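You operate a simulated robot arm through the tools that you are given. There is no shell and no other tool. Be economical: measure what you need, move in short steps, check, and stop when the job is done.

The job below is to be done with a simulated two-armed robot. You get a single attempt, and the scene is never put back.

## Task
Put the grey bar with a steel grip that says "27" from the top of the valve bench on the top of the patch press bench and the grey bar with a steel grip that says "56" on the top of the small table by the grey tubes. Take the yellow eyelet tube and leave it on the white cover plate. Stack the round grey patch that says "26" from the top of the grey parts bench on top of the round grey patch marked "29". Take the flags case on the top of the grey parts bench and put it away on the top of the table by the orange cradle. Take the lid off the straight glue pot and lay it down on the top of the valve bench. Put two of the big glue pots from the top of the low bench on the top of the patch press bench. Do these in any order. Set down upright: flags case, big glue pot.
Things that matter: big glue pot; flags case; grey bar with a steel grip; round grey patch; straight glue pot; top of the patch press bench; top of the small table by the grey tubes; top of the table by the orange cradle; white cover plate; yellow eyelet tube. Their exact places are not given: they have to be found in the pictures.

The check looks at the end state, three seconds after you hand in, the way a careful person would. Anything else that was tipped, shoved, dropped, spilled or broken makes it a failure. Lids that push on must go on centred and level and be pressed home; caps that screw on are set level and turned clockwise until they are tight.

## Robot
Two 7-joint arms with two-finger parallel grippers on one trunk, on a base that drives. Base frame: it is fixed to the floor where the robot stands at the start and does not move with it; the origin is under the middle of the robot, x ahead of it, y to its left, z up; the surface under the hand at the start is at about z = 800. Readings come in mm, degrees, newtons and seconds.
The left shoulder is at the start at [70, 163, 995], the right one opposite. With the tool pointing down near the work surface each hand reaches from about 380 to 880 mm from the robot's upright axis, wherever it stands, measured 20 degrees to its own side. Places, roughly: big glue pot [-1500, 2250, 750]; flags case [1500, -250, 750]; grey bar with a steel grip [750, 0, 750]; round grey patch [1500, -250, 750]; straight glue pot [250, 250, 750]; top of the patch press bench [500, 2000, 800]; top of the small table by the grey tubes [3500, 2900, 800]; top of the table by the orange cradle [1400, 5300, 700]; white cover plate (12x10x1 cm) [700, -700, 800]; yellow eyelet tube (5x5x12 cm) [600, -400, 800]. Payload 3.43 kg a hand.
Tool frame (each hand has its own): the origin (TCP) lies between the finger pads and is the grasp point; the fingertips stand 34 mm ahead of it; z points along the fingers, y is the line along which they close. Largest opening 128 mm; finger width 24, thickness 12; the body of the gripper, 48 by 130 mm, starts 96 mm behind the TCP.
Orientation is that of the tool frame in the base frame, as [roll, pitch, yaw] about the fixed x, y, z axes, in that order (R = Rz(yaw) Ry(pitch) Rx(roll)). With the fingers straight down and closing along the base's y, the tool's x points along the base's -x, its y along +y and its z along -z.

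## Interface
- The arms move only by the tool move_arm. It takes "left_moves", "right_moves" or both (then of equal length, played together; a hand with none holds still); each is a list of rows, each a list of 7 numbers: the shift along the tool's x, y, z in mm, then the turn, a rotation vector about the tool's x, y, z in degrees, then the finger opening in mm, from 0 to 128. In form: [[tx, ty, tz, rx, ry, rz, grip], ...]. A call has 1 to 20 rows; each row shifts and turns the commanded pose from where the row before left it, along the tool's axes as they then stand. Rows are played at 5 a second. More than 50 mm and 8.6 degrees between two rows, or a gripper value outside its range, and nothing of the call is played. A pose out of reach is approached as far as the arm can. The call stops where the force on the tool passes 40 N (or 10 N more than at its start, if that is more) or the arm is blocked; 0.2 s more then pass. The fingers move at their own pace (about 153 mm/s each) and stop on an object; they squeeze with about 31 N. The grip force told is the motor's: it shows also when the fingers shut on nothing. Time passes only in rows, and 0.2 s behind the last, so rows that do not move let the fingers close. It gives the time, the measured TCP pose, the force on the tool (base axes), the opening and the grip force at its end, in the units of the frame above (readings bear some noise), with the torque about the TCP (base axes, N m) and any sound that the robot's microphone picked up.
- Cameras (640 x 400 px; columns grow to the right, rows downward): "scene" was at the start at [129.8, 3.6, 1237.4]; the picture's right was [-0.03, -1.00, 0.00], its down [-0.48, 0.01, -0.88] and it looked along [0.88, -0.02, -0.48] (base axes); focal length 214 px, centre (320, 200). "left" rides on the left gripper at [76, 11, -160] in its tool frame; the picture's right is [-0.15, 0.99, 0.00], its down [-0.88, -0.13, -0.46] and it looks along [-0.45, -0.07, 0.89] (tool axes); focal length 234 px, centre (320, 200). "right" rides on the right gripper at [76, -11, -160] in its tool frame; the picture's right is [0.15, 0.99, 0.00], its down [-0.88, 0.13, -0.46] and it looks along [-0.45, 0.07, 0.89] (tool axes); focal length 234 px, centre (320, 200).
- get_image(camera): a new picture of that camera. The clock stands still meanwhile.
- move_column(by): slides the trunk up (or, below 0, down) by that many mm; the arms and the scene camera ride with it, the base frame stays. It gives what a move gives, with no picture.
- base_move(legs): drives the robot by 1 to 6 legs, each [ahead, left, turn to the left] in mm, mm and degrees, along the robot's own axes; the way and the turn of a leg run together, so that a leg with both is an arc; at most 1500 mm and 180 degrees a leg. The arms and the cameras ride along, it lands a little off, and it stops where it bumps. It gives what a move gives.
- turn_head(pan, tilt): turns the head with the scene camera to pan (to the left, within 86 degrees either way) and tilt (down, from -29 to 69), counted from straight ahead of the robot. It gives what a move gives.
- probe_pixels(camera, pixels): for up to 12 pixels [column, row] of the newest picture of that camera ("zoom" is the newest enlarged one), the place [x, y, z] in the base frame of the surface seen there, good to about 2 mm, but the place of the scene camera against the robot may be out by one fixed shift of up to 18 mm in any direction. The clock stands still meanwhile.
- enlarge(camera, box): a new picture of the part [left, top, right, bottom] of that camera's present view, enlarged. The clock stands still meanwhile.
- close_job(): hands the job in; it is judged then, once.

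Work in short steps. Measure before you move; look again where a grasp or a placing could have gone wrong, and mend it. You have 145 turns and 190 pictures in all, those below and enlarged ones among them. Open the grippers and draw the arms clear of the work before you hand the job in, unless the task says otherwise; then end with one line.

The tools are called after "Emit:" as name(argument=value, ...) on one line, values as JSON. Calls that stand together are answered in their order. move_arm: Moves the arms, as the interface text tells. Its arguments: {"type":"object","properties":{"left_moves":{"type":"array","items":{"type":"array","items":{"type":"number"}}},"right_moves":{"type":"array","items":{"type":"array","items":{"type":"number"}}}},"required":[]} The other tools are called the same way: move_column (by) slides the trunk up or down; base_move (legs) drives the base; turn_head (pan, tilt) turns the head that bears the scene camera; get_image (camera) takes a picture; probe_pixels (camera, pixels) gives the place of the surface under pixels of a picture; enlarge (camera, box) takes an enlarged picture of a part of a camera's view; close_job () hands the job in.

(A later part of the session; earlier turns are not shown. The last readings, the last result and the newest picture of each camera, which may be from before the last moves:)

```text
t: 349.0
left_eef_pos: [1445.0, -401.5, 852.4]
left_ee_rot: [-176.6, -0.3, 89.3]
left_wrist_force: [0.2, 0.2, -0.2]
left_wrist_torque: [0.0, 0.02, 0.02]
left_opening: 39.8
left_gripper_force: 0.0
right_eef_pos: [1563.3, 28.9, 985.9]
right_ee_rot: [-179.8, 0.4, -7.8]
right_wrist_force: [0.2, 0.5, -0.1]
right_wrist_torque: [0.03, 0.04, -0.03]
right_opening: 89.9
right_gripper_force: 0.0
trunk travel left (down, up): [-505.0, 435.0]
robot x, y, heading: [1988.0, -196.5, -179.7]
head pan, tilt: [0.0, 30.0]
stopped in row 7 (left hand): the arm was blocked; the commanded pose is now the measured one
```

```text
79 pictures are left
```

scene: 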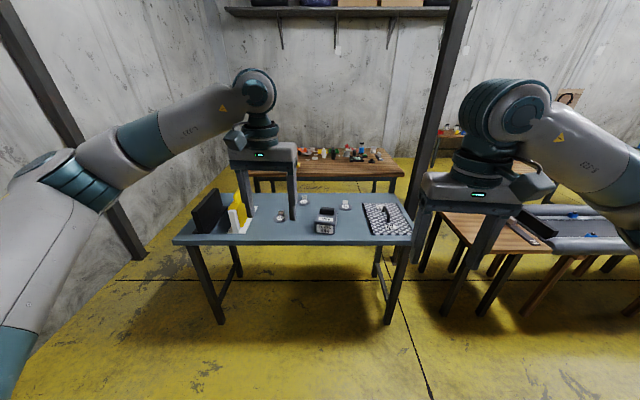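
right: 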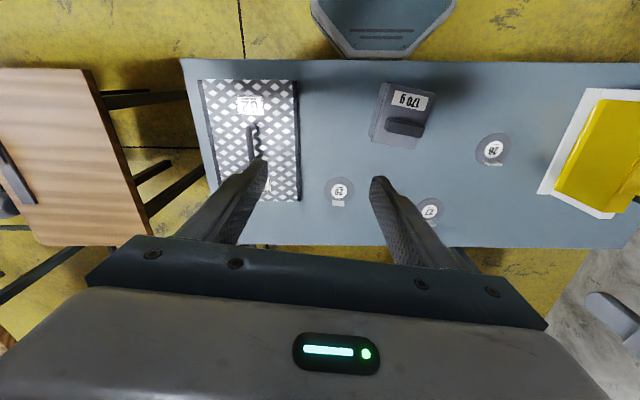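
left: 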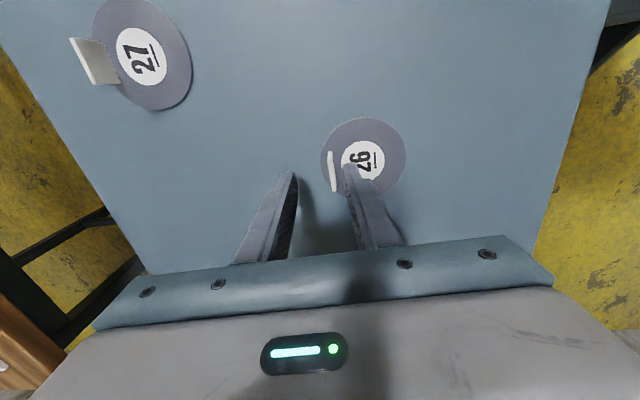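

Blocked at z 852, tilted 3° – perhaps the left elbow or forearm touched something. Look with the scene camera before backing off.

Emit:
turn_head(pan=45, tilt=40)

Emit:
get_image(camera="scene")

```text
t: 350.1
left_eef_pos: [1448.7, -403.2, 850.4]
left_ee_rot: [-176.9, -0.3, 89.2]
left_wrist_force: [-0.4, 0.4, -0.3]
left_wrist_torque: [-0.01, -0.01, 0.01]
left_opening: 39.9
left_gripper_force: 0.0
right_eef_pos: [1563.0, 27.8, 987.8]
right_ee_rot: [-179.7, 0.6, -7.8]
right_wrist_force: [0.5, -0.7, -0.4]
right_wrist_torque: [0.0, 0.03, -0.03]
right_opening: 90.2
right_gripper_force: 0.1
trunk travel left (down, up): [-505.0, 435.0]
robot x, y, heading: [1987.7, -200.5, -180.1]
head pan, tilt: [45.0, 40.0]
```

```text
78 pictures are left
```

scene: 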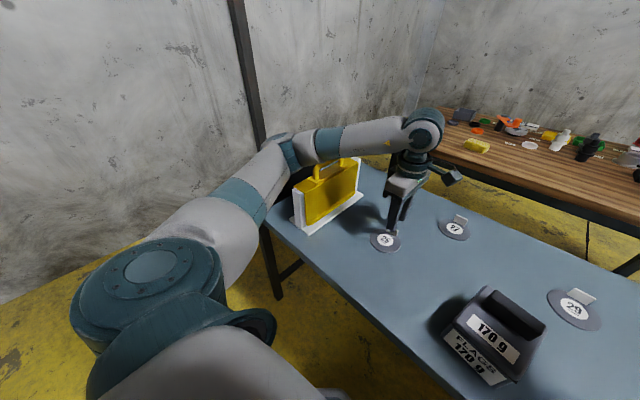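

The left forearm/elbow is at the yellow case. Raise the column straight up to free it, then inspect the cases.

Emit:
move_column(by=180)

Emit:
get_image(camera="scene")

Emit:
enlarge(camera="scene", box=[220, 120, 480, 290])

```text
t: 352.1
left_eef_pos: [1444.4, -405.7, 1021.4]
left_ee_rot: [-177.8, -0.6, 89.1]
left_wrist_force: [0.0, 0.6, 0.1]
left_wrist_torque: [-0.02, 0.02, 0.0]
left_opening: 39.9
left_gripper_force: 0.1
right_eef_pos: [1558.0, 25.5, 1165.7]
right_ee_rot: [-179.5, 0.1, -7.8]
right_wrist_force: [-0.5, 0.1, -1.2]
right_wrist_torque: [-0.03, 0.01, -0.01]
right_opening: 90.1
right_gripper_force: 0.0
trunk travel left (down, up): [-685.0, 255.0]
robot x, y, heading: [1989.3, -204.9, -179.9]
head pan, tilt: [45.0, 40.0]
```

```text
77 pictures are left
```

scene: 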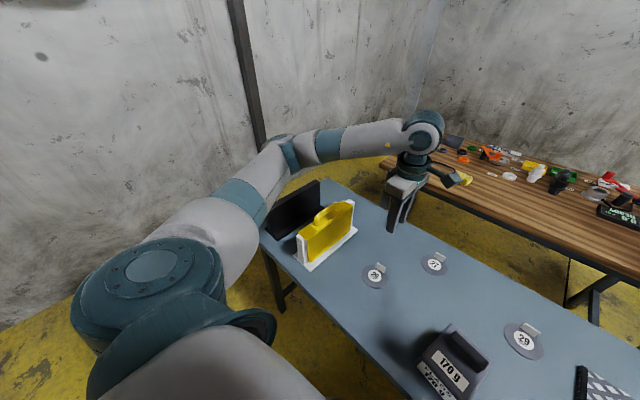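

```text
2.35 times, centred on (350, 205) of scene
```

zoom: 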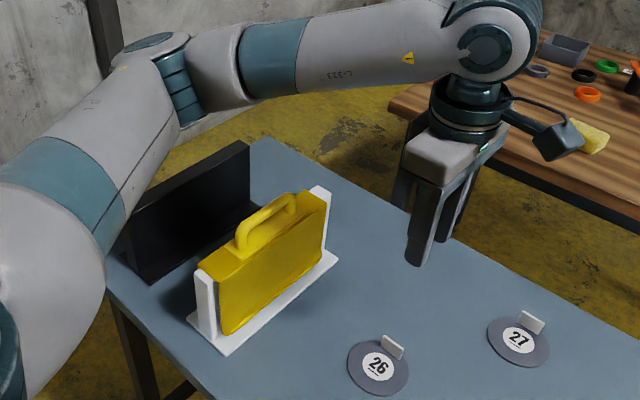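

Both cases stand upright, unmoved as far as seen. With the higher shoulder, level the hand and descend again in steps, watching for a block.

Emit:
move_arm(left_moves=[[0, 0, 0, -2.2, 0, 0, 40], [2.7, 10, 0, 0, 0, 0, 40], [0, 0, 45, 0, 0, 0, 40], [0, 0, 45, 0, 0, 0, 40], [0, 0, 30, 0, 0, 0, 40], [0, 0, 0, 0, 0, 0, 40]])

Emit:
get_image(camera="left")

Emit:
get_image(camera="scene")

```text
t: 353.5
left_eef_pos: [1455.9, -401.4, 900.0]
left_ee_rot: [-180.0, -0.5, 89.0]
left_wrist_force: [-0.3, -0.7, 0.5]
left_wrist_torque: [0.01, 0.01, 0.01]
left_opening: 40.0
left_gripper_force: 0.1
right_eef_pos: [1558.4, 24.6, 1167.2]
right_ee_rot: [-179.5, 0.1, -7.9]
right_wrist_force: [-0.1, 0.9, -1.0]
right_wrist_torque: [-0.01, 0.02, -0.03]
right_opening: 90.1
right_gripper_force: 0.0
trunk travel left (down, up): [-685.0, 255.0]
robot x, y, heading: [1989.5, -202.9, -179.6]
head pan, tilt: [45.0, 40.0]
```

```text
75 pictures are left
```

left: 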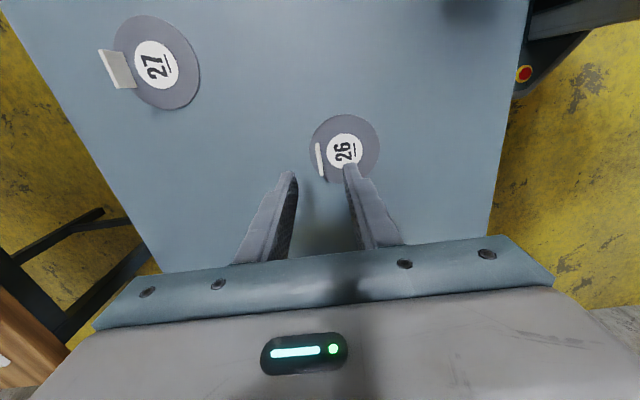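

```text
74 pictures are left
```

scene: 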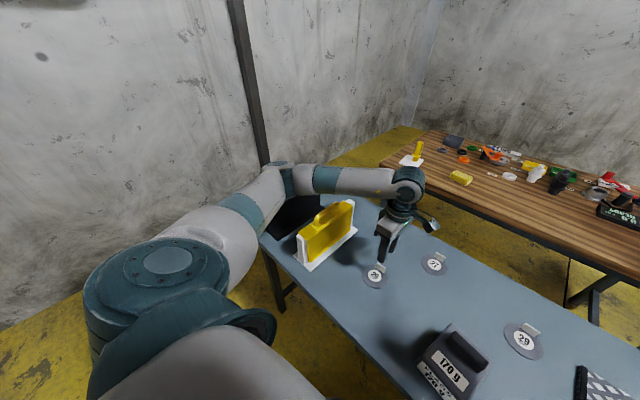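

Tab is between the fingers (319,160). For elbow margin over the black case, raise the column 70 more, then descend 147 and grip.

Emit:
move_column(by=70)

Emit:
move_arm(left_moves=[[-1, -1, 45, 0, 0, 0, 40], [0, 0, 45, 0, 0, 0, 40], [0, 0, 40, 0, 0, 0, 40], [0, 0, 0, 0, 0, 0, 40]])

Emit:
get_image(camera="left")

```text
t: 354.6
left_eef_pos: [1455.8, -400.8, 971.3]
left_ee_rot: [180.0, -0.4, 89.0]
left_wrist_force: [-0.5, 0.3, -0.3]
left_wrist_torque: [0.01, 0.03, 0.02]
left_opening: 39.8
left_gripper_force: 0.0
right_eef_pos: [1557.6, 24.5, 1235.6]
right_ee_rot: [-179.5, 0.1, -7.9]
right_wrist_force: [-0.2, -0.2, 0.1]
right_wrist_torque: [-0.02, -0.03, 0.01]
right_opening: 90.0
right_gripper_force: 0.0
trunk travel left (down, up): [-755.0, 185.0]
robot x, y, heading: [1985.3, -202.5, -179.9]
head pan, tilt: [45.0, 40.0]
```

```text
t: 355.6
left_eef_pos: [1455.4, -401.7, 838.8]
left_ee_rot: [-179.9, -0.4, 89.1]
left_wrist_force: [-0.3, -0.2, 0.3]
left_wrist_torque: [-0.04, 0.04, 0.0]
left_opening: 40.1
left_gripper_force: 0.1
right_eef_pos: [1557.9, 25.1, 1236.7]
right_ee_rot: [-179.6, 0.1, -7.9]
right_wrist_force: [0.5, 1.4, -0.4]
right_wrist_torque: [-0.02, 0.01, 0.0]
right_opening: 90.0
right_gripper_force: 0.0
trunk travel left (down, up): [-755.0, 185.0]
robot x, y, heading: [1991.6, -201.9, -179.9]
head pan, tilt: [45.0, 40.0]
```

```text
73 pictures are left
```

left: 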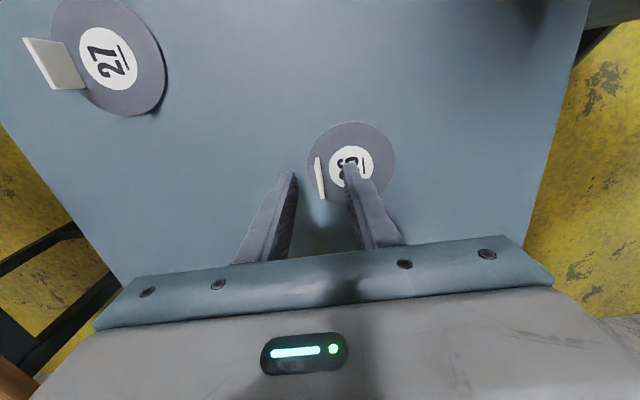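

Aligned. Descend 16 mm, close, lift 10 and check.

Emit:
move_arm(left_moves=[[0, 0, 16, 0, 0, 0, 40], [0, 0, 0, 0, 0, 0, 0], [0, 0, 0, 0, 0, 0, 0], [0, 0, -10, 0, 0, 0, 0], [0, 0, -40, 0, 0, 0, 0], [0, 0, 0, 0, 0, 0, 0]])

Emit:
get_image(camera="left")

```text
t: 357.0
left_eef_pos: [1455.5, -402.9, 874.8]
left_ee_rot: [180.0, -0.5, 89.1]
left_wrist_force: [1.0, 0.4, 0.1]
left_wrist_torque: [0.04, -0.01, 0.0]
left_opening: 2.6
left_gripper_force: 31.5
right_eef_pos: [1556.5, 26.5, 1236.3]
right_ee_rot: [-179.6, 0.2, -7.9]
right_wrist_force: [0.4, 0.1, -0.4]
right_wrist_torque: [0.0, -0.02, -0.02]
right_opening: 90.2
right_gripper_force: 0.0
trunk travel left (down, up): [-755.0, 185.0]
robot x, y, heading: [1991.9, -202.2, -179.8]
head pan, tilt: [45.0, 40.0]
```

```text
72 pictures are left
```

left: 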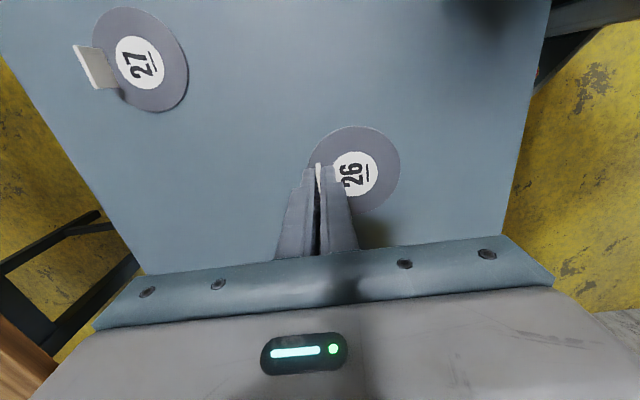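

Patch 26 is held by its tab (2.6 mm), disc centre 29.5 mm beyond along tool y. Lift, strafe the base +200 in y (away from the cases), and turn the wrist back so the tab points to +y.

Emit:
move_arm(left_moves=[[0, 0, -40, 0, 0, 0, 0], [0, 0, -40, 0, 0, 0, 0]])

Emit:
base_move(legs=[[0, -200, 0]])

Emit:
move_arm(left_moves=[[0, 0, 0, 0, 0, 8.4, 0], [0, 0, 0, 0, 0, 8.4, 0], [0, 0, 0, 0, 0, 8.4, 0], [0, 0, 0, 0, 0, 8.4, 0], [0, 0, 0, 0, 0, 8.4, 0], [0, 0, 0, 0, 0, 8.4, 0], [0, 0, 0, 0, 0, 8.4, 0], [0, 0, 0, 0, 0, 8.4, 0], [0, 0, 0, 0, 0, 8.4, 0], [0, 0, 0, 0, 0, 8.4, 0], [0, 0, 0, 0, 0, 5, 0], [0, 0, 0, 0, 0, 0, 0]])

Emit:
get_image(camera="left")

```text
t: 357.6
left_eef_pos: [1455.5, -402.8, 955.0]
left_ee_rot: [-179.8, -0.4, 89.1]
left_wrist_force: [0.5, -0.4, 0.1]
left_wrist_torque: [-0.05, 0.03, 0.01]
left_opening: 2.8
left_gripper_force: 30.3
right_eef_pos: [1557.9, 24.5, 1235.3]
right_ee_rot: [-179.5, 0.1, -7.9]
right_wrist_force: [0.4, -0.2, 0.1]
right_wrist_torque: [-0.01, -0.02, 0.01]
right_opening: 90.1
right_gripper_force: 0.1
trunk travel left (down, up): [-755.0, 185.0]
robot x, y, heading: [1987.9, -201.9, -179.9]
head pan, tilt: [45.0, 40.0]
```

```text
t: 359.2
left_eef_pos: [1455.4, -203.3, 954.3]
left_ee_rot: [180.0, -0.6, 89.0]
left_wrist_force: [-0.3, 0.0, -0.4]
left_wrist_torque: [0.01, -0.03, -0.01]
left_opening: 2.6
left_gripper_force: 30.8
right_eef_pos: [1557.8, 225.5, 1237.5]
right_ee_rot: [-179.4, 0.1, -7.8]
right_wrist_force: [-0.3, 0.4, 0.7]
right_wrist_torque: [0.02, 0.0, -0.02]
right_opening: 90.0
right_gripper_force: 0.1
trunk travel left (down, up): [-755.0, 185.0]
robot x, y, heading: [1987.3, -1.6, -179.7]
head pan, tilt: [45.0, 40.0]
```

```text
t: 361.8
left_eef_pos: [1455.9, -200.9, 954.8]
left_ee_rot: [-179.6, 0.0, 0.1]
left_wrist_force: [0.0, 0.0, 0.0]
left_wrist_torque: [0.0, -0.07, 0.04]
left_opening: 2.5
left_gripper_force: 31.4
right_eef_pos: [1557.5, 227.6, 1236.1]
right_ee_rot: [-179.5, 0.1, -7.9]
right_wrist_force: [-0.5, -0.3, -0.2]
right_wrist_torque: [0.02, -0.01, -0.03]
right_opening: 89.9
right_gripper_force: 0.0
trunk travel left (down, up): [-755.0, 185.0]
robot x, y, heading: [1988.8, 1.7, -179.7]
head pan, tilt: [45.0, 40.0]
```

```text
71 pictures are left
```

left: 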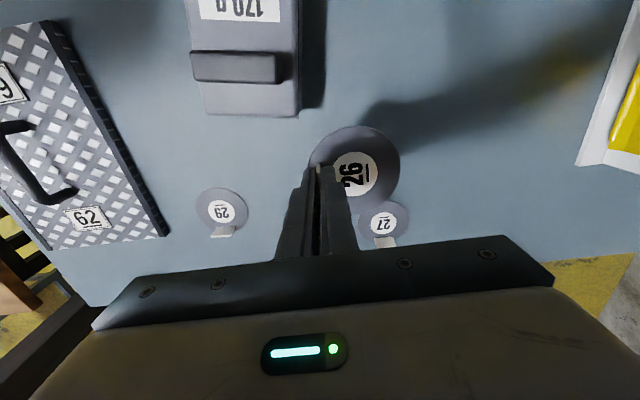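

Probe patch 29's disc and tab, and 26's disc as held.

Emit:
enlarge(camera="left", box=[185, 175, 265, 245])

Emit:
probe_pixels(camera="left", pixels=[[220, 212], [197, 207], [247, 210], [223, 187], [222, 230], [215, 234], [230, 230], [355, 174], [397, 168], [360, 127], [355, 209], [315, 150]])

```text
5.71 times, centred on (225, 210) of left
```

zoom: 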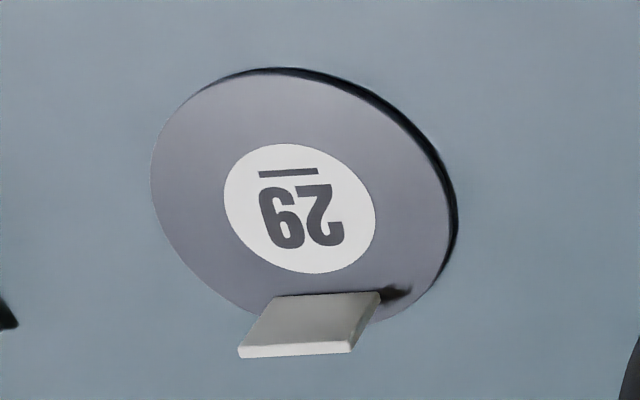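

```text
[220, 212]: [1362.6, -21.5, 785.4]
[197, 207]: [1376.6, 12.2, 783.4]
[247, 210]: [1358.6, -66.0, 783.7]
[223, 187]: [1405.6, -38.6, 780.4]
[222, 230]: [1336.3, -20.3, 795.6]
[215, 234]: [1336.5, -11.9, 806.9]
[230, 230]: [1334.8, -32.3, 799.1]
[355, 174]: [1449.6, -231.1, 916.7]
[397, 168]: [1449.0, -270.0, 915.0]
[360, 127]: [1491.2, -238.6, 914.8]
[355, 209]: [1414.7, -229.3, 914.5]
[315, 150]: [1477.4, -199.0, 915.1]
```

29's centre is (1364,-25.5), its tab face at x≈1336.5; 26's disc is at TCP+(-3.4,-30.6). I'll aim 26's centre at (1380,-25.5) to just clear 29's tab: TCP (1383.4,5).

Emit:
move_arm(left_moves=[[-14.5, -41.2, 0, 0, 0, 0, 0], [-14.5, -41.2, 0, 0, 0, 0, 0], [-14.5, -41.2, 0, 0, 0, 0, 0], [-14.5, -41.2, 0, 0, 0, 0, 0], [-14.5, -41.2, 0, 0, 0, 0, 0], [0, 0, 45, 0, 0, 0, 0], [0, 0, 35, 0, 0, 0, 0], [0, 0, 0, 0, 0, 0, 0]])

Emit:
get_image(camera="left")

Emit:
enlarge(camera="left", box=[270, 110, 430, 220])

```text
t: 363.6
left_eef_pos: [1380.1, 6.6, 876.3]
left_ee_rot: [-179.7, 0.1, 0.2]
left_wrist_force: [0.3, -0.3, -0.8]
left_wrist_torque: [0.03, 0.03, -0.05]
left_opening: 2.7
left_gripper_force: 31.3
right_eef_pos: [1557.6, 226.2, 1236.4]
right_ee_rot: [-179.6, 0.1, -7.8]
right_wrist_force: [-0.1, 0.7, -1.5]
right_wrist_torque: [0.02, -0.01, -0.01]
right_opening: 89.9
right_gripper_force: 0.0
trunk travel left (down, up): [-755.0, 185.0]
robot x, y, heading: [1984.6, 1.6, -179.8]
head pan, tilt: [45.0, 40.0]
```

```text
69 pictures are left
```

left: 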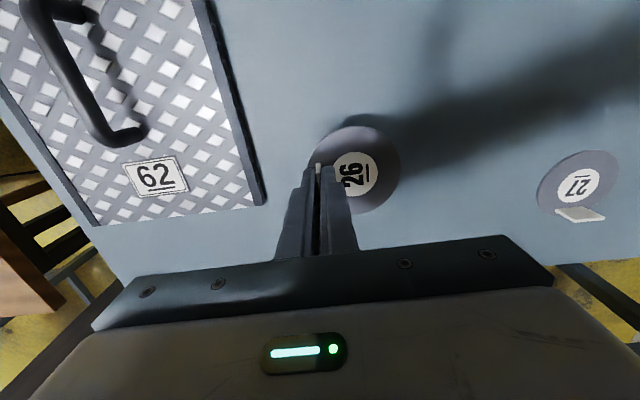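

```text
3.64 times, centred on (350, 165) of left
```

zoom: 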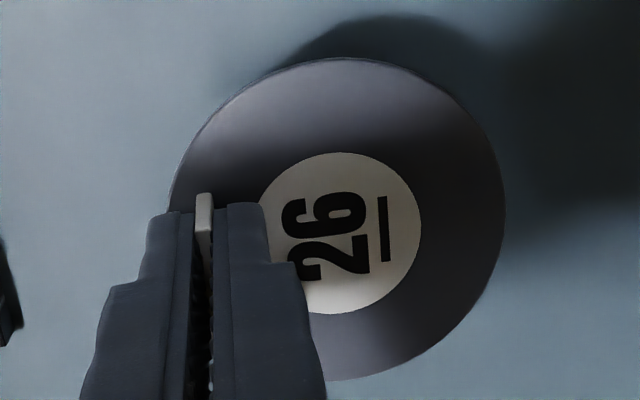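

Descend to ~6 mm above with +3 mm x, and check from the scene camera.

Emit:
move_arm(left_moves=[[3, 0, 20, 0, 0, 0, 0], [0, 0, 18, 0, 0, 0, 0], [0, 0, 0, 0, 0, 0, 0]])

Emit:
turn_head(pan=0, tilt=50)

Emit:
enlarge(camera="scene", box=[270, 130, 390, 220])

```text
t: 364.4
left_eef_pos: [1385.8, 6.4, 838.5]
left_ee_rot: [-179.4, 0.0, 0.0]
left_wrist_force: [0.4, -0.2, 0.1]
left_wrist_torque: [0.02, -0.01, -0.01]
left_opening: 3.1
left_gripper_force: 31.0
right_eef_pos: [1556.9, 226.3, 1236.7]
right_ee_rot: [-179.5, 0.1, -7.9]
right_wrist_force: [-0.1, -0.1, 0.4]
right_wrist_torque: [0.03, 0.0, 0.01]
right_opening: 90.0
right_gripper_force: 0.1
trunk travel left (down, up): [-755.0, 185.0]
robot x, y, heading: [1987.6, -2.0, -180.1]
head pan, tilt: [45.0, 40.0]
```

```text
t: 365.5
left_eef_pos: [1384.6, 5.7, 838.0]
left_ee_rot: [-179.4, 0.0, 0.1]
left_wrist_force: [0.3, -0.4, 0.5]
left_wrist_torque: [0.02, 0.0, -0.01]
left_opening: 2.9
left_gripper_force: 30.9
right_eef_pos: [1558.6, 226.2, 1236.2]
right_ee_rot: [-179.4, 0.1, -7.9]
right_wrist_force: [-0.3, 0.8, 0.9]
right_wrist_torque: [-0.01, 0.03, -0.02]
right_opening: 89.8
right_gripper_force: 0.0
trunk travel left (down, up): [-755.0, 185.0]
robot x, y, heading: [1987.7, -1.1, -179.8]
head pan, tilt: [0.0, 50.0]
```

```text
4.44 times, centred on (330, 175) of scene
```

zoom: 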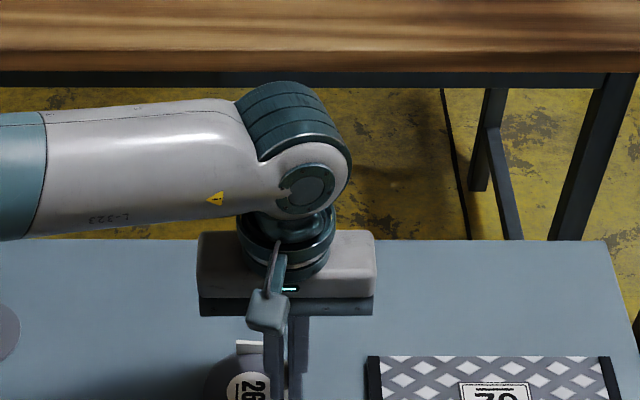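

29's tab is seen standing behind 26's rim. Lower in 2 mm steps.

Emit:
move_arm(left_moves=[[0, 0, 3, 0, 0, 0, 0], [0, 0, 2, 0, 0, 0, 0], [0, 0, 2, 0, 0, 0, 0], [0, 0, 1, 0, 0, 0, 0], [0, 0, 0, 0, 0, 0, 0]])

Emit:
enlarge(camera="scene", box=[280, 180, 360, 240])

```text
t: 366.7
left_eef_pos: [1383.9, 6.3, 829.9]
left_ee_rot: [-179.6, 0.0, 0.1]
left_wrist_force: [0.6, 0.2, 0.1]
left_wrist_torque: [0.0, 0.07, -0.02]
left_opening: 2.7
left_gripper_force: 31.2
right_eef_pos: [1556.9, 226.2, 1236.5]
right_ee_rot: [-179.6, 0.1, -7.8]
right_wrist_force: [0.7, 0.8, -0.3]
right_wrist_torque: [0.01, -0.01, 0.01]
right_opening: 90.2
right_gripper_force: 0.1
trunk travel left (down, up): [-755.0, 185.0]
robot x, y, heading: [1988.5, -2.5, -179.7]
head pan, tilt: [0.0, 50.0]
```

```text
6.67 times, centred on (320, 210) of scene
```

zoom: 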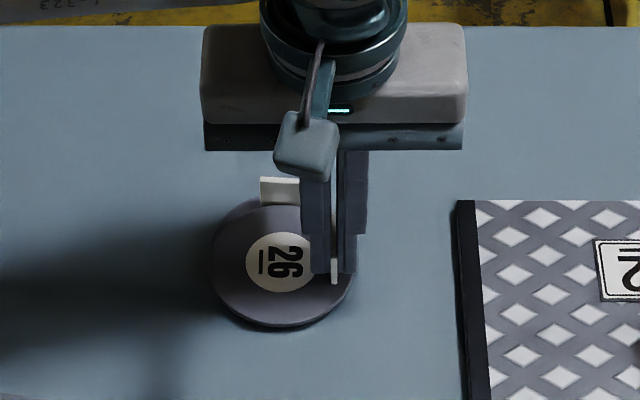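

Nearly there; 29's tab is just behind the rim. Two more mm, then open and rise.

Emit:
move_arm(left_moves=[[0, 0, 1, 0, 0, 0, 0], [0, 0, 1, 0, 0, 0, 0], [0, 0, 0, 0, 0, 0, 0]])

```text
t: 367.5
left_eef_pos: [1385.0, 4.4, 829.0]
left_ee_rot: [-179.6, 0.0, 0.1]
left_wrist_force: [0.1, 0.2, -1.2]
left_wrist_torque: [0.01, 0.0, 0.02]
left_opening: 3.0
left_gripper_force: 30.7
right_eef_pos: [1557.4, 226.1, 1236.2]
right_ee_rot: [-179.6, 0.1, -7.9]
right_wrist_force: [0.3, 0.6, -0.5]
right_wrist_torque: [-0.01, 0.0, -0.01]
right_opening: 89.8
right_gripper_force: 0.0
trunk travel left (down, up): [-755.0, 185.0]
robot x, y, heading: [1985.6, -2.1, -179.7]
head pan, tilt: [0.0, 50.0]
```

Emit:
move_arm(left_moves=[[0, 0, 1, 0, 0, 0, 0], [0, 0, 1, 0, 0, 0, 0], [0, 0, 1, 0, 0, 0, 0], [0, 0, 0, 0, 0, 0, 0]])

```text
t: 368.5
left_eef_pos: [1385.4, 5.8, 826.4]
left_ee_rot: [-179.6, 0.0, 0.1]
left_wrist_force: [-1.0, 0.7, 12.6]
left_wrist_torque: [-0.29, -0.02, -0.01]
left_opening: 2.9
left_gripper_force: 31.2
right_eef_pos: [1559.1, 226.3, 1236.6]
right_ee_rot: [-179.5, 0.2, -7.8]
right_wrist_force: [-0.1, 0.1, 0.1]
right_wrist_torque: [0.02, 0.05, 0.03]
right_opening: 90.0
right_gripper_force: 0.0
trunk travel left (down, up): [-755.0, 185.0]
robot x, y, heading: [1986.8, -0.9, -179.7]
head pan, tilt: [0.0, 50.0]
```

Contact (12.6 N). Ease off slightly, open and rise.

Emit:
move_arm(left_moves=[[0, 0, -1, 0, 0, 0, 0], [0, 0, 0, 0, 0, 0, 16], [0, 0, 0, 0, 0, 0, 24], [0, 0, -20, 0, 0, 0, 24], [0, 0, -45, 0, 0, 0, 60], [0, 0, -45, 0, 0, 0, 60], [0, 40, -20, 0, 0, 0, 60]])

Emit:
get_image(camera="left")

Emit:
enlarge(camera="scene", box=[260, 170, 380, 260])

```text
t: 370.1
left_eef_pos: [1385.0, -37.3, 957.0]
left_ee_rot: [-179.4, 0.0, 0.1]
left_wrist_force: [-0.1, -0.6, 0.0]
left_wrist_torque: [0.05, 0.02, 0.0]
left_opening: 60.1
left_gripper_force: 0.0
right_eef_pos: [1558.1, 222.5, 1236.0]
right_ee_rot: [-179.3, 0.1, -7.9]
right_wrist_force: [1.0, -0.8, 0.4]
right_wrist_torque: [0.06, 0.01, -0.02]
right_opening: 90.1
right_gripper_force: 0.1
trunk travel left (down, up): [-755.0, 185.0]
robot x, y, heading: [1987.3, 0.4, -179.9]
head pan, tilt: [0.0, 50.0]
```

```text
65 pictures are left
```

left: 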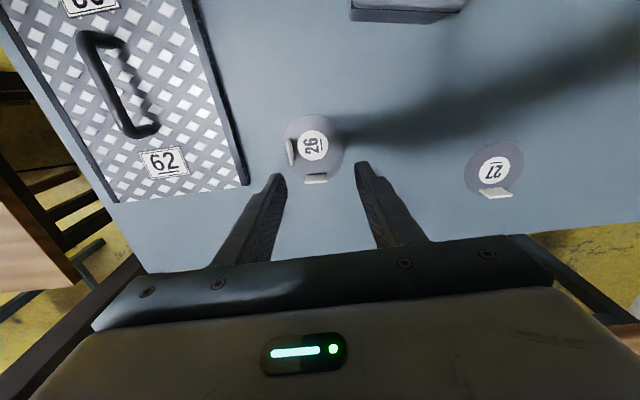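

```text
4.44 times, centred on (320, 215) of scene
```

zoom: 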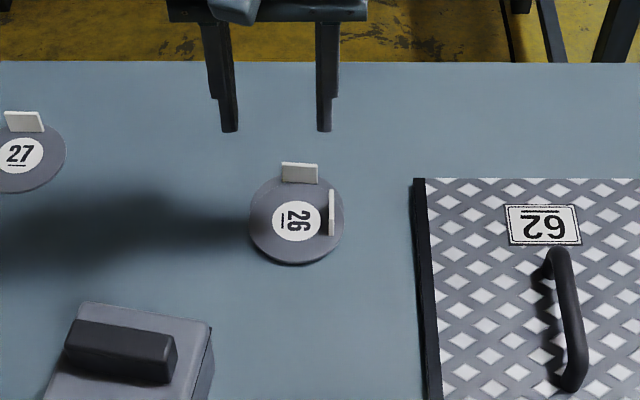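

Stacked. Verify levelness with a few probes and measure the flags case.

Emit:
probe_pixels(camera="left", pixels=[[314, 119], [338, 145], [300, 172], [325, 168], [312, 130], [318, 180]])

Emit:
get_image(camera="right")

Emit:
get_image(camera="scene")

```text
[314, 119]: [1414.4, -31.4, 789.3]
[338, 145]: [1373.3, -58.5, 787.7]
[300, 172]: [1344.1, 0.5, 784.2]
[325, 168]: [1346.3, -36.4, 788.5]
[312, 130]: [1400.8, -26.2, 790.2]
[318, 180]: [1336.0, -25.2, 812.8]
```

```text
63 pictures are left
```

right: 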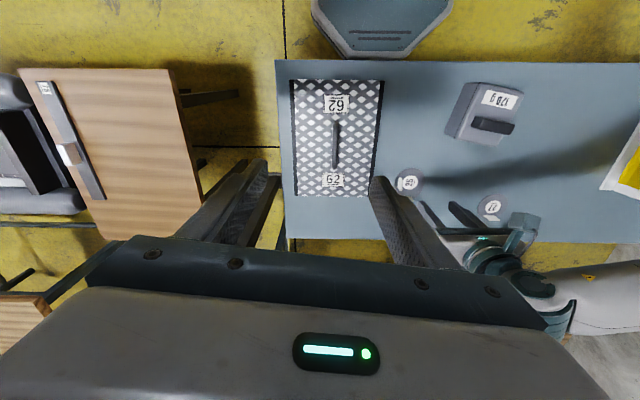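

```text
62 pictures are left
```

scene: 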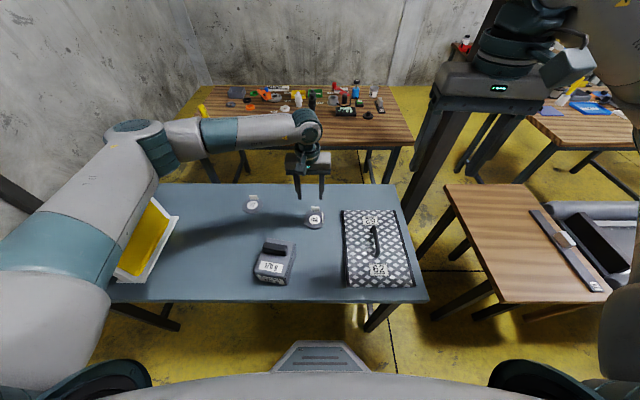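

Stack is level (z 788–790). Now hover the left hand over the flags case.

Emit:
move_arm(left_moves=[[36, 24, -15, 0, 0, 0, 100], [36, 24, -15, 0, 0, 0, 100], [36, 24, -15, 0, 0, 0, 100], [36, 24, 0, 0, 0, 0, 100], [10, 10, 0, 0, 0, 0, 100]])

Emit:
get_image(camera="left")

Emit:
enlarge(camera="left", box=[240, 70, 400, 200])

```text
t: 371.3
left_eef_pos: [1540.0, -142.0, 1000.3]
left_ee_rot: [-179.6, 0.0, 0.2]
left_wrist_force: [0.3, 0.3, 1.0]
left_wrist_torque: [0.01, -0.03, -0.01]
left_opening: 100.1
left_gripper_force: 0.1
right_eef_pos: [1556.7, 226.1, 1236.8]
right_ee_rot: [-179.5, 0.1, -7.8]
right_wrist_force: [0.0, -0.2, 0.3]
right_wrist_torque: [0.01, 0.0, -0.03]
right_opening: 90.3
right_gripper_force: 0.1
trunk travel left (down, up): [-755.0, 185.0]
robot x, y, heading: [1986.2, -1.5, -179.6]
head pan, tilt: [0.0, 50.0]
```

```text
61 pictures are left
```

left: 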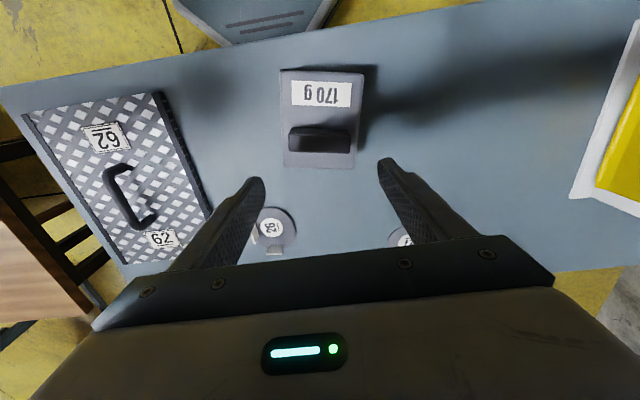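

```text
3.08 times, centred on (320, 135) of left
```

zoom: 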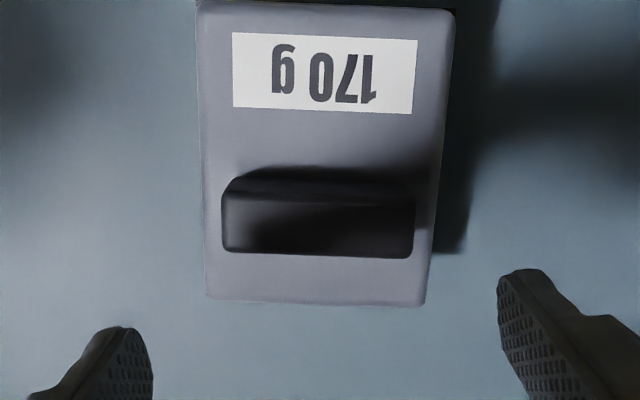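

Emit:
probe_pixels(camera="zoom", pixels=[[206, 150], [445, 150], [320, 12], [320, 298], [215, 290], [420, 290], [320, 225], [230, 225], [408, 225], [320, 130], [100, 150], [320, 195]])

```text
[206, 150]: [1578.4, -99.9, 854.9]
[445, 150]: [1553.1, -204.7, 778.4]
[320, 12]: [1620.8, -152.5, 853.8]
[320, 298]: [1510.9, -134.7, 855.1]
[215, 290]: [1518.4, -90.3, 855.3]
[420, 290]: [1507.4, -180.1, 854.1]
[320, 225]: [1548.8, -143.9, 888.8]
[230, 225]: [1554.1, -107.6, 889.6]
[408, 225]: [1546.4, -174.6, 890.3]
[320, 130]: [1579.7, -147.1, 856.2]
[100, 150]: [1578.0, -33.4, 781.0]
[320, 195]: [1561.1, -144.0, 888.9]
```

Case body: centre (1566,-143), ~91 wide, rotated ~-7°, top z 855. Grip the body from above: shift +26 x, turn 7°, descend to z≈830, close and lift.

Emit:
move_arm(left_moves=[[26, 1, 20, 0, 0, 0, 124], [0, 0, 0, 0, 0, 7, 124], [0, 0, 45, 0, 0, 0, 124], [0, 0, 45, 0, 0, 0, 124], [0, 0, 45, 0, 0, 0, 124], [0, 0, 15, 0, 0, 0, 124], [0, 0, 0, 0, 0, 0, 0], [0, 0, 0, 0, 0, 0, 0], [0, 0, 0, 0, 0, 0, 0]])

Emit:
get_image(camera="left")

```text
t: 373.3
left_eef_pos: [1565.5, -140.4, 830.3]
left_ee_rot: [-179.5, 0.1, -6.9]
left_wrist_force: [0.2, -0.1, -1.1]
left_wrist_torque: [-0.08, 0.13, -0.03]
left_opening: 100.7
left_gripper_force: 31.2
right_eef_pos: [1558.0, 227.2, 1236.2]
right_ee_rot: [-179.5, 0.1, -7.9]
right_wrist_force: [-0.9, -0.1, 0.1]
right_wrist_torque: [-0.02, 0.0, -0.03]
right_opening: 90.2
right_gripper_force: 0.1
trunk travel left (down, up): [-755.0, 185.0]
robot x, y, heading: [1987.5, 4.3, -179.6]
head pan, tilt: [0.0, 50.0]
```

```text
59 pictures are left
```

left: 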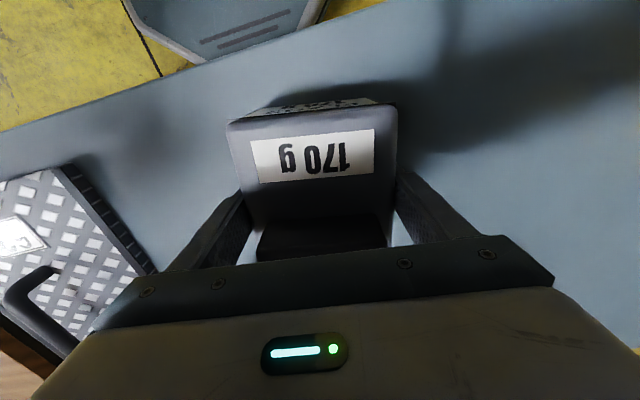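

Gripped at 100.7 mm. Lift and check it is secure.

Emit:
move_arm(left_moves=[[0, 0, -10, 0, 0, 0, 0], [0, 0, -40, 0, 0, 0, 0], [0, 0, -45, 0, 0, 0, 0], [0, 0, -45, 0, 0, 0, 0], [0, 0, -45, 0, 0, 0, 0]])

Emit:
get_image(camera="left")

Emit:
enlarge(camera="scene", box=[200, 100, 420, 260])

```text
t: 374.5
left_eef_pos: [1565.2, -141.7, 1015.5]
left_ee_rot: [-179.6, 0.0, -6.9]
left_wrist_force: [0.0, 0.4, -1.2]
left_wrist_torque: [0.0, 0.0, -0.01]
left_opening: 100.7
left_gripper_force: 31.3
right_eef_pos: [1557.3, 227.2, 1235.8]
right_ee_rot: [-179.5, 0.2, -7.9]
right_wrist_force: [0.3, 1.0, -0.8]
right_wrist_torque: [-0.05, 0.01, 0.0]
right_opening: 90.1
right_gripper_force: 0.0
trunk travel left (down, up): [-755.0, 185.0]
robot x, y, heading: [1989.6, 1.0, -179.9]
head pan, tilt: [0.0, 50.0]
```

```text
58 pictures are left
```

left: 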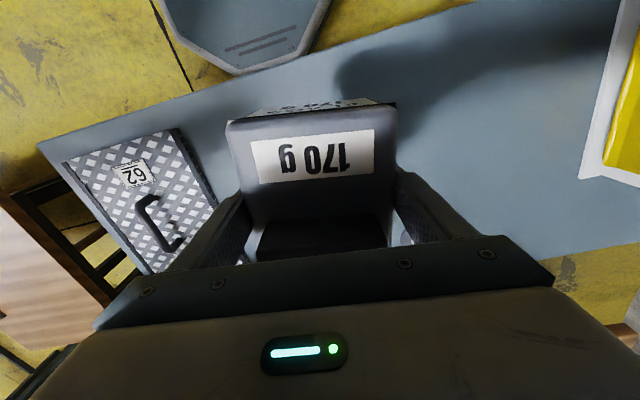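

```text
2.50 times, centred on (310, 180) of scene
```

zoom: 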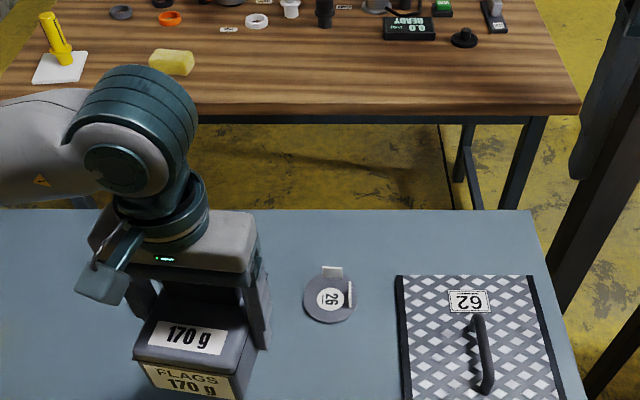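

The case is held securely; bench items intact. Drive back up the lane to the east side of the cradle table.

Emit:
base_move(legs=[[-650, 0, 0], [0, 0, -90], [1500, 0, 0], [1500, 0, 0], [1500, 0, 0], [780, 0, 0]])

Emit:
base_move(legs=[[0, 0, 90], [350, 0, 0]])

Emit:
turn_head(pan=0, tilt=40)

Emit:
get_image(camera="scene")

```text
t: 406.8
left_eef_pos: [2489.2, 5682.8, 1014.4]
left_ee_rot: [-179.5, 0.1, -97.3]
left_wrist_force: [-0.8, -0.1, -2.2]
left_wrist_torque: [0.0, 0.01, -0.02]
left_opening: 99.6
left_gripper_force: 31.3
right_eef_pos: [2856.2, 5686.9, 1235.9]
right_ee_rot: [-179.5, 0.2, -98.3]
right_wrist_force: [0.2, 0.0, 0.2]
right_wrist_torque: [-0.01, 0.05, -0.01]
right_opening: 90.2
right_gripper_force: 0.2
trunk travel left (down, up): [-755.0, 185.0]
robot x, y, heading: [2625.9, 5259.9, 89.6]
head pan, tilt: [0.0, 50.0]
```

```text
t: 412.9
left_eef_pos: [1857.3, 5114.3, 1015.7]
left_ee_rot: [-179.6, 0.1, -6.8]
left_wrist_force: [0.1, -0.1, -2.1]
left_wrist_torque: [-0.02, 0.03, 0.03]
left_opening: 99.9
left_gripper_force: 31.4
right_eef_pos: [1850.6, 5481.4, 1236.8]
right_ee_rot: [-179.5, 0.2, -7.8]
right_wrist_force: [0.2, 0.2, -0.4]
right_wrist_torque: [0.0, 0.02, 0.0]
right_opening: 90.1
right_gripper_force: 0.0
trunk travel left (down, up): [-755.0, 185.0]
robot x, y, heading: [2282.7, 5255.4, -179.7]
head pan, tilt: [0.0, 50.0]
```

```text
t: 413.6
left_eef_pos: [1856.1, 5112.8, 1014.9]
left_ee_rot: [-179.5, 0.0, -6.8]
left_wrist_force: [-0.2, -0.2, -2.3]
left_wrist_torque: [0.0, -0.05, 0.01]
left_opening: 99.6
left_gripper_force: 31.1
right_eef_pos: [1848.1, 5482.1, 1236.6]
right_ee_rot: [-179.5, 0.1, -7.7]
right_wrist_force: [0.5, 0.9, 0.9]
right_wrist_torque: [0.03, -0.02, 0.03]
right_opening: 90.0
right_gripper_force: 0.0
trunk travel left (down, up): [-755.0, 185.0]
robot x, y, heading: [2280.5, 5253.4, -179.8]
head pan, tilt: [0.0, 40.0]
```

```text
56 pictures are left
```

scene: 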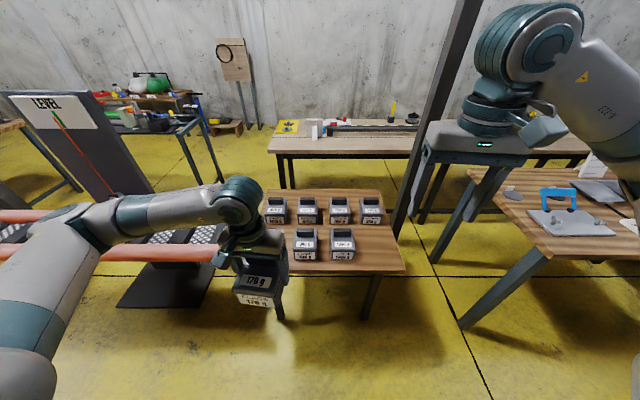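

Near row has a free slot around (380,245). Probe positions.

Emit:
probe_pixels(camera="scene", pixels=[[343, 238], [305, 238], [357, 256], [400, 268], [388, 195], [371, 206], [380, 245], [370, 225], [329, 258], [340, 206]])

Emit:
enlarge(camera="scene", box=[250, 180, 420, 290])

```text
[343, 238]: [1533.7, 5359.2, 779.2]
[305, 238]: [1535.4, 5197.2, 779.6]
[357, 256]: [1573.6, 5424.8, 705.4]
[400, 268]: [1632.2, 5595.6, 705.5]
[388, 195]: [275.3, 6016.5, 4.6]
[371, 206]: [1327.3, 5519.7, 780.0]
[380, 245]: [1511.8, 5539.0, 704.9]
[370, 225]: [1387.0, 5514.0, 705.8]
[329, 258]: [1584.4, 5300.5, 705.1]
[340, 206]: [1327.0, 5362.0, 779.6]
```

```text
3.64 times, centred on (335, 235) of scene
```

zoom: 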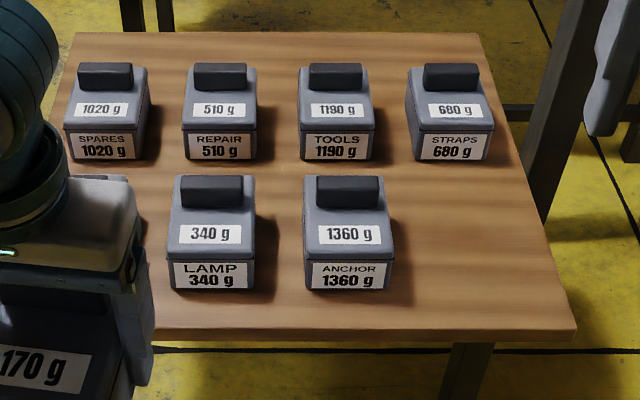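

Free slot around (1510,5510). Strafe right 350 and ahead 220 so the left hand comes near it.

Emit:
base_move(legs=[[0, -350, 0], [200, 0, 0]])

Emit:
get_image(camera="left")

```text
t: 417.0
left_eef_pos: [1657.1, 5462.6, 1015.1]
left_ee_rot: [-179.7, 0.1, -6.9]
left_wrist_force: [-0.7, 0.5, -2.1]
left_wrist_torque: [-0.02, -0.02, 0.01]
left_opening: 99.7
left_gripper_force: 30.7
right_eef_pos: [1650.4, 5832.8, 1236.0]
right_ee_rot: [-179.5, 0.2, -8.0]
right_wrist_force: [-0.4, -0.4, -0.1]
right_wrist_torque: [0.05, 0.0, -0.03]
right_opening: 89.9
right_gripper_force: 0.0
trunk travel left (down, up): [-755.0, 185.0]
robot x, y, heading: [2077.8, 5602.9, -180.0]
head pan, tilt: [0.0, 40.0]
```

```text
54 pictures are left
```

left: 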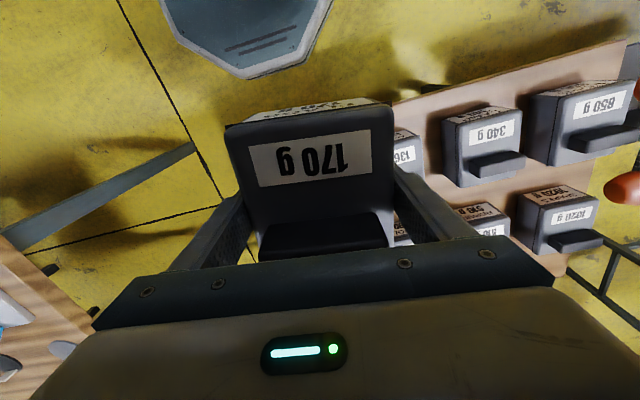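

Level the yaw, go above the slot, lower column 100, and descend to ~20 mm above the table.

Emit:
move_arm(left_moves=[[0, 0, 0, 0, 0, -6.8, 0], [-36, -12.4, 0, 0, 0, 0, 0], [-36, -12.4, 0, 0, 0, 0, 0], [-36, -12.4, 0, 0, 0, 0, 0], [-37, -12.4, 0, 0, 0, 0, 0]])

Emit:
move_column(by=-100)

Emit:
get_image(camera="left")

Emit:
enlarge(camera="scene", box=[200, 160, 400, 300])

```text
t: 418.2
left_eef_pos: [1510.4, 5514.3, 1014.4]
left_ee_rot: [-179.7, -0.1, -0.3]
left_wrist_force: [-0.4, 0.0, -1.5]
left_wrist_torque: [0.0, 0.0, 0.01]
left_opening: 99.7
left_gripper_force: 30.0
right_eef_pos: [1647.7, 5833.3, 1235.3]
right_ee_rot: [-179.5, 0.2, -8.0]
right_wrist_force: [0.2, 0.6, 0.1]
right_wrist_torque: [-0.04, -0.01, 0.04]
right_opening: 89.9
right_gripper_force: 0.1
trunk travel left (down, up): [-755.0, 185.0]
robot x, y, heading: [2082.1, 5605.9, -180.2]
head pan, tilt: [0.0, 40.0]
```

```text
t: 419.6
left_eef_pos: [1510.7, 5512.2, 914.9]
left_ee_rot: [-179.5, 0.1, -0.2]
left_wrist_force: [-0.4, -0.4, -1.4]
left_wrist_torque: [-0.01, -0.02, -0.02]
left_opening: 99.5
left_gripper_force: 31.4
right_eef_pos: [1650.7, 5832.1, 1137.2]
right_ee_rot: [-179.5, 0.2, -8.0]
right_wrist_force: [0.7, -0.4, -0.7]
right_wrist_torque: [-0.02, 0.0, -0.03]
right_opening: 89.7
right_gripper_force: 0.0
trunk travel left (down, up): [-655.0, 285.0]
robot x, y, heading: [2078.7, 5601.1, -180.0]
head pan, tilt: [0.0, 40.0]
```

```text
53 pictures are left
```

left: 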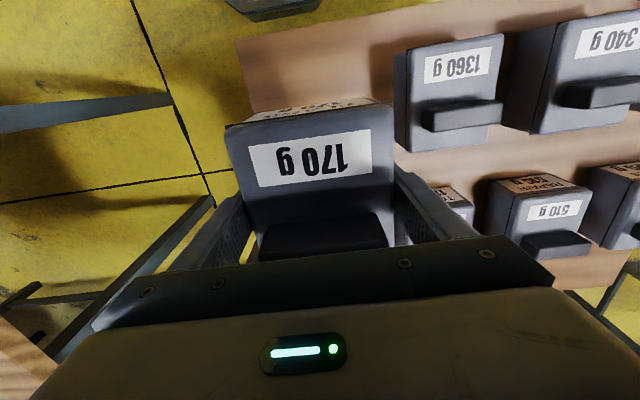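

```text
2.86 times, centred on (300, 230) of scene
```

zoom: 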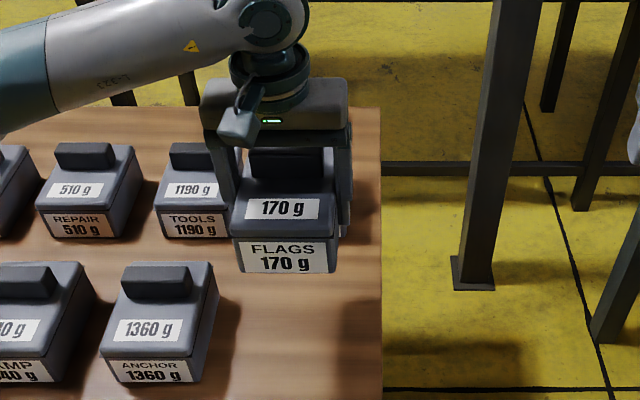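

Clear above the slot. Descend to z≈757 and then gently to contact.

Emit:
move_arm(left_moves=[[0, 0, 45, 0, 0, 0, 0], [0, 0, 45, 0, 0, 0, 0], [0, 0, 45, 0, 0, 0, 0], [0, 0, 22, 0, 0, 0, 0], [0, 0, 3, 0, 0, 0, 0], [0, 0, 0, 0, 0, 0, 0]])

```text
t: 421.0
left_eef_pos: [1511.0, 5513.1, 755.6]
left_ee_rot: [-179.5, 0.0, -0.3]
left_wrist_force: [-0.2, 0.5, -2.2]
left_wrist_torque: [-0.02, 0.01, 0.0]
left_opening: 99.5
left_gripper_force: 31.0
right_eef_pos: [1650.4, 5831.7, 1137.2]
right_ee_rot: [-179.5, 0.3, -8.1]
right_wrist_force: [-1.4, -0.8, 0.7]
right_wrist_torque: [-0.01, -0.02, 0.02]
right_opening: 89.9
right_gripper_force: 0.0
trunk travel left (down, up): [-655.0, 285.0]
robot x, y, heading: [2084.0, 5603.8, -180.1]
head pan, tilt: [0.0, 40.0]
```

Emit:
move_arm(left_moves=[[0, 0, 2, 0, 0, 0, 0], [0, 0, 2, 0, 0, 0, 0], [0, 0, 1, 0, 0, 0, 0], [0, 0, 0, 0, 0, 0, 0]])

```text
t: 422.0
left_eef_pos: [1511.1, 5514.7, 751.1]
left_ee_rot: [-179.7, 0.0, -0.2]
left_wrist_force: [0.1, -1.2, 1.5]
left_wrist_torque: [-0.16, 0.18, 0.09]
left_opening: 99.6
left_gripper_force: 31.2
right_eef_pos: [1649.9, 5832.0, 1137.2]
right_ee_rot: [-179.5, 0.3, -8.0]
right_wrist_force: [-0.1, 0.6, -0.1]
right_wrist_torque: [0.01, -0.01, -0.01]
right_opening: 90.0
right_gripper_force: 0.2
trunk travel left (down, up): [-655.0, 285.0]
robot x, y, heading: [2080.0, 5602.5, -179.9]
head pan, tilt: [0.0, 40.0]
```

Contact begins. Release, and rise straight up.

Emit:
move_arm(left_moves=[[0, 0, 0.5, 0, 0, 0, 0], [0, 0, 0, 0, 0, 0, 112], [0, 0, 0, 0, 0, 0, 122], [0, 0, -30, 0, 0, 0, 122], [0, 0, -45, 0, 0, 0, 122], [0, 0, -45, 0, 0, 0, 122], [0, 0, -45, 0, 0, 0, 122], [0, 0, -45, 0, 0, 0, 122], [45, 0, 0, 0, 0, 0, 122]])

Emit:
get_image(camera="left")

```text
t: 424.0
left_eef_pos: [1557.4, 5510.8, 959.8]
left_ee_rot: [-179.5, 0.0, -0.2]
left_wrist_force: [-1.2, 0.4, -0.3]
left_wrist_torque: [0.0, 0.04, 0.0]
left_opening: 122.0
left_gripper_force: 0.1
right_eef_pos: [1650.3, 5832.2, 1137.1]
right_ee_rot: [-179.4, 0.1, -8.0]
right_wrist_force: [-0.6, 0.2, -0.5]
right_wrist_torque: [0.03, 0.02, 0.0]
right_opening: 90.0
right_gripper_force: 0.0
trunk travel left (down, up): [-655.0, 285.0]
robot x, y, heading: [2075.8, 5604.8, -180.1]
head pan, tilt: [0.0, 40.0]
```

```text
51 pictures are left
```

left: 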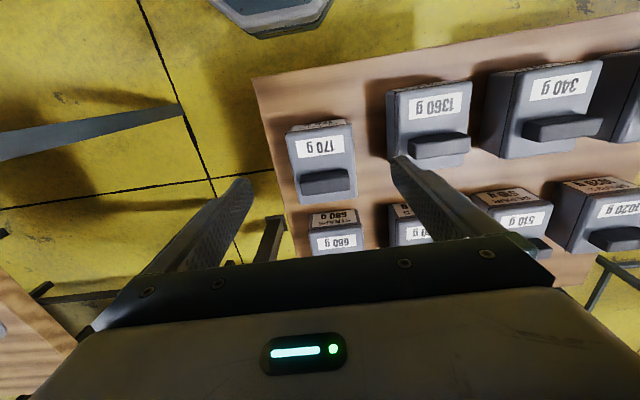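

Flags case stands upright in its slot. Last: glue pots. Drive the known way back north and round to the west aisle, column raised.

Emit:
move_column(by=250)

Emit:
base_move(legs=[[-540, 0, 0], [0, 0, -90], [1500, 0, 0], [1500, 0, 0], [1500, 0, 0], [170, 0, 0]])

Emit:
base_move(legs=[[0, 0, 90], [1500, 0, 0], [1500, 0, 0], [110, 0, 0], [0, 0, 90]])

```text
t: 426.5
left_eef_pos: [1556.7, 5510.7, 1208.8]
left_ee_rot: [-179.6, 0.0, -0.2]
left_wrist_force: [-0.2, -0.2, 0.0]
left_wrist_torque: [0.0, -0.01, -0.03]
left_opening: 122.1
left_gripper_force: 0.1
right_eef_pos: [1650.1, 5831.0, 1386.1]
right_ee_rot: [-179.5, 0.2, -8.0]
right_wrist_force: [0.7, 0.1, -0.1]
right_wrist_torque: [-0.01, -0.01, -0.03]
right_opening: 90.1
right_gripper_force: 0.0
trunk travel left (down, up): [-905.0, 35.0]
robot x, y, heading: [2081.2, 5606.4, -179.9]
head pan, tilt: [0.0, 40.0]
```

```text
t: 455.6
left_eef_pos: [2436.6, 10784.6, 1210.3]
left_ee_rot: [-179.5, 0.2, -89.1]
left_wrist_force: [0.3, 0.0, -0.8]
left_wrist_torque: [0.03, -0.01, 0.04]
left_opening: 121.9
left_gripper_force: 0.1
right_eef_pos: [2758.7, 10697.1, 1388.4]
right_ee_rot: [-179.5, 0.4, -96.9]
right_wrist_force: [1.1, -0.7, 0.0]
right_wrist_torque: [0.08, -0.01, 0.01]
right_opening: 90.0
right_gripper_force: 0.0
trunk travel left (down, up): [-905.0, 35.0]
robot x, y, heading: [2537.9, 10266.2, 91.3]
head pan, tilt: [0.0, 40.0]
```

```text
t: 478.5
left_eef_pos: [-476.3, 9681.5, 1210.2]
left_ee_rot: [-179.6, 0.1, 91.4]
left_wrist_force: [0.3, 0.4, 0.6]
left_wrist_torque: [0.0, 0.06, -0.01]
left_opening: 122.0
left_gripper_force: 0.0
right_eef_pos: [-800.0, 9765.9, 1385.7]
right_ee_rot: [-179.6, 0.3, 83.6]
right_wrist_force: [0.3, 0.0, 0.3]
right_wrist_torque: [0.0, -0.01, 0.02]
right_opening: 90.0
right_gripper_force: 0.0
trunk travel left (down, up): [-905.0, 35.0]
robot x, y, heading: [-585.9, 10200.6, -88.4]
head pan, tilt: [0.0, 40.0]
```

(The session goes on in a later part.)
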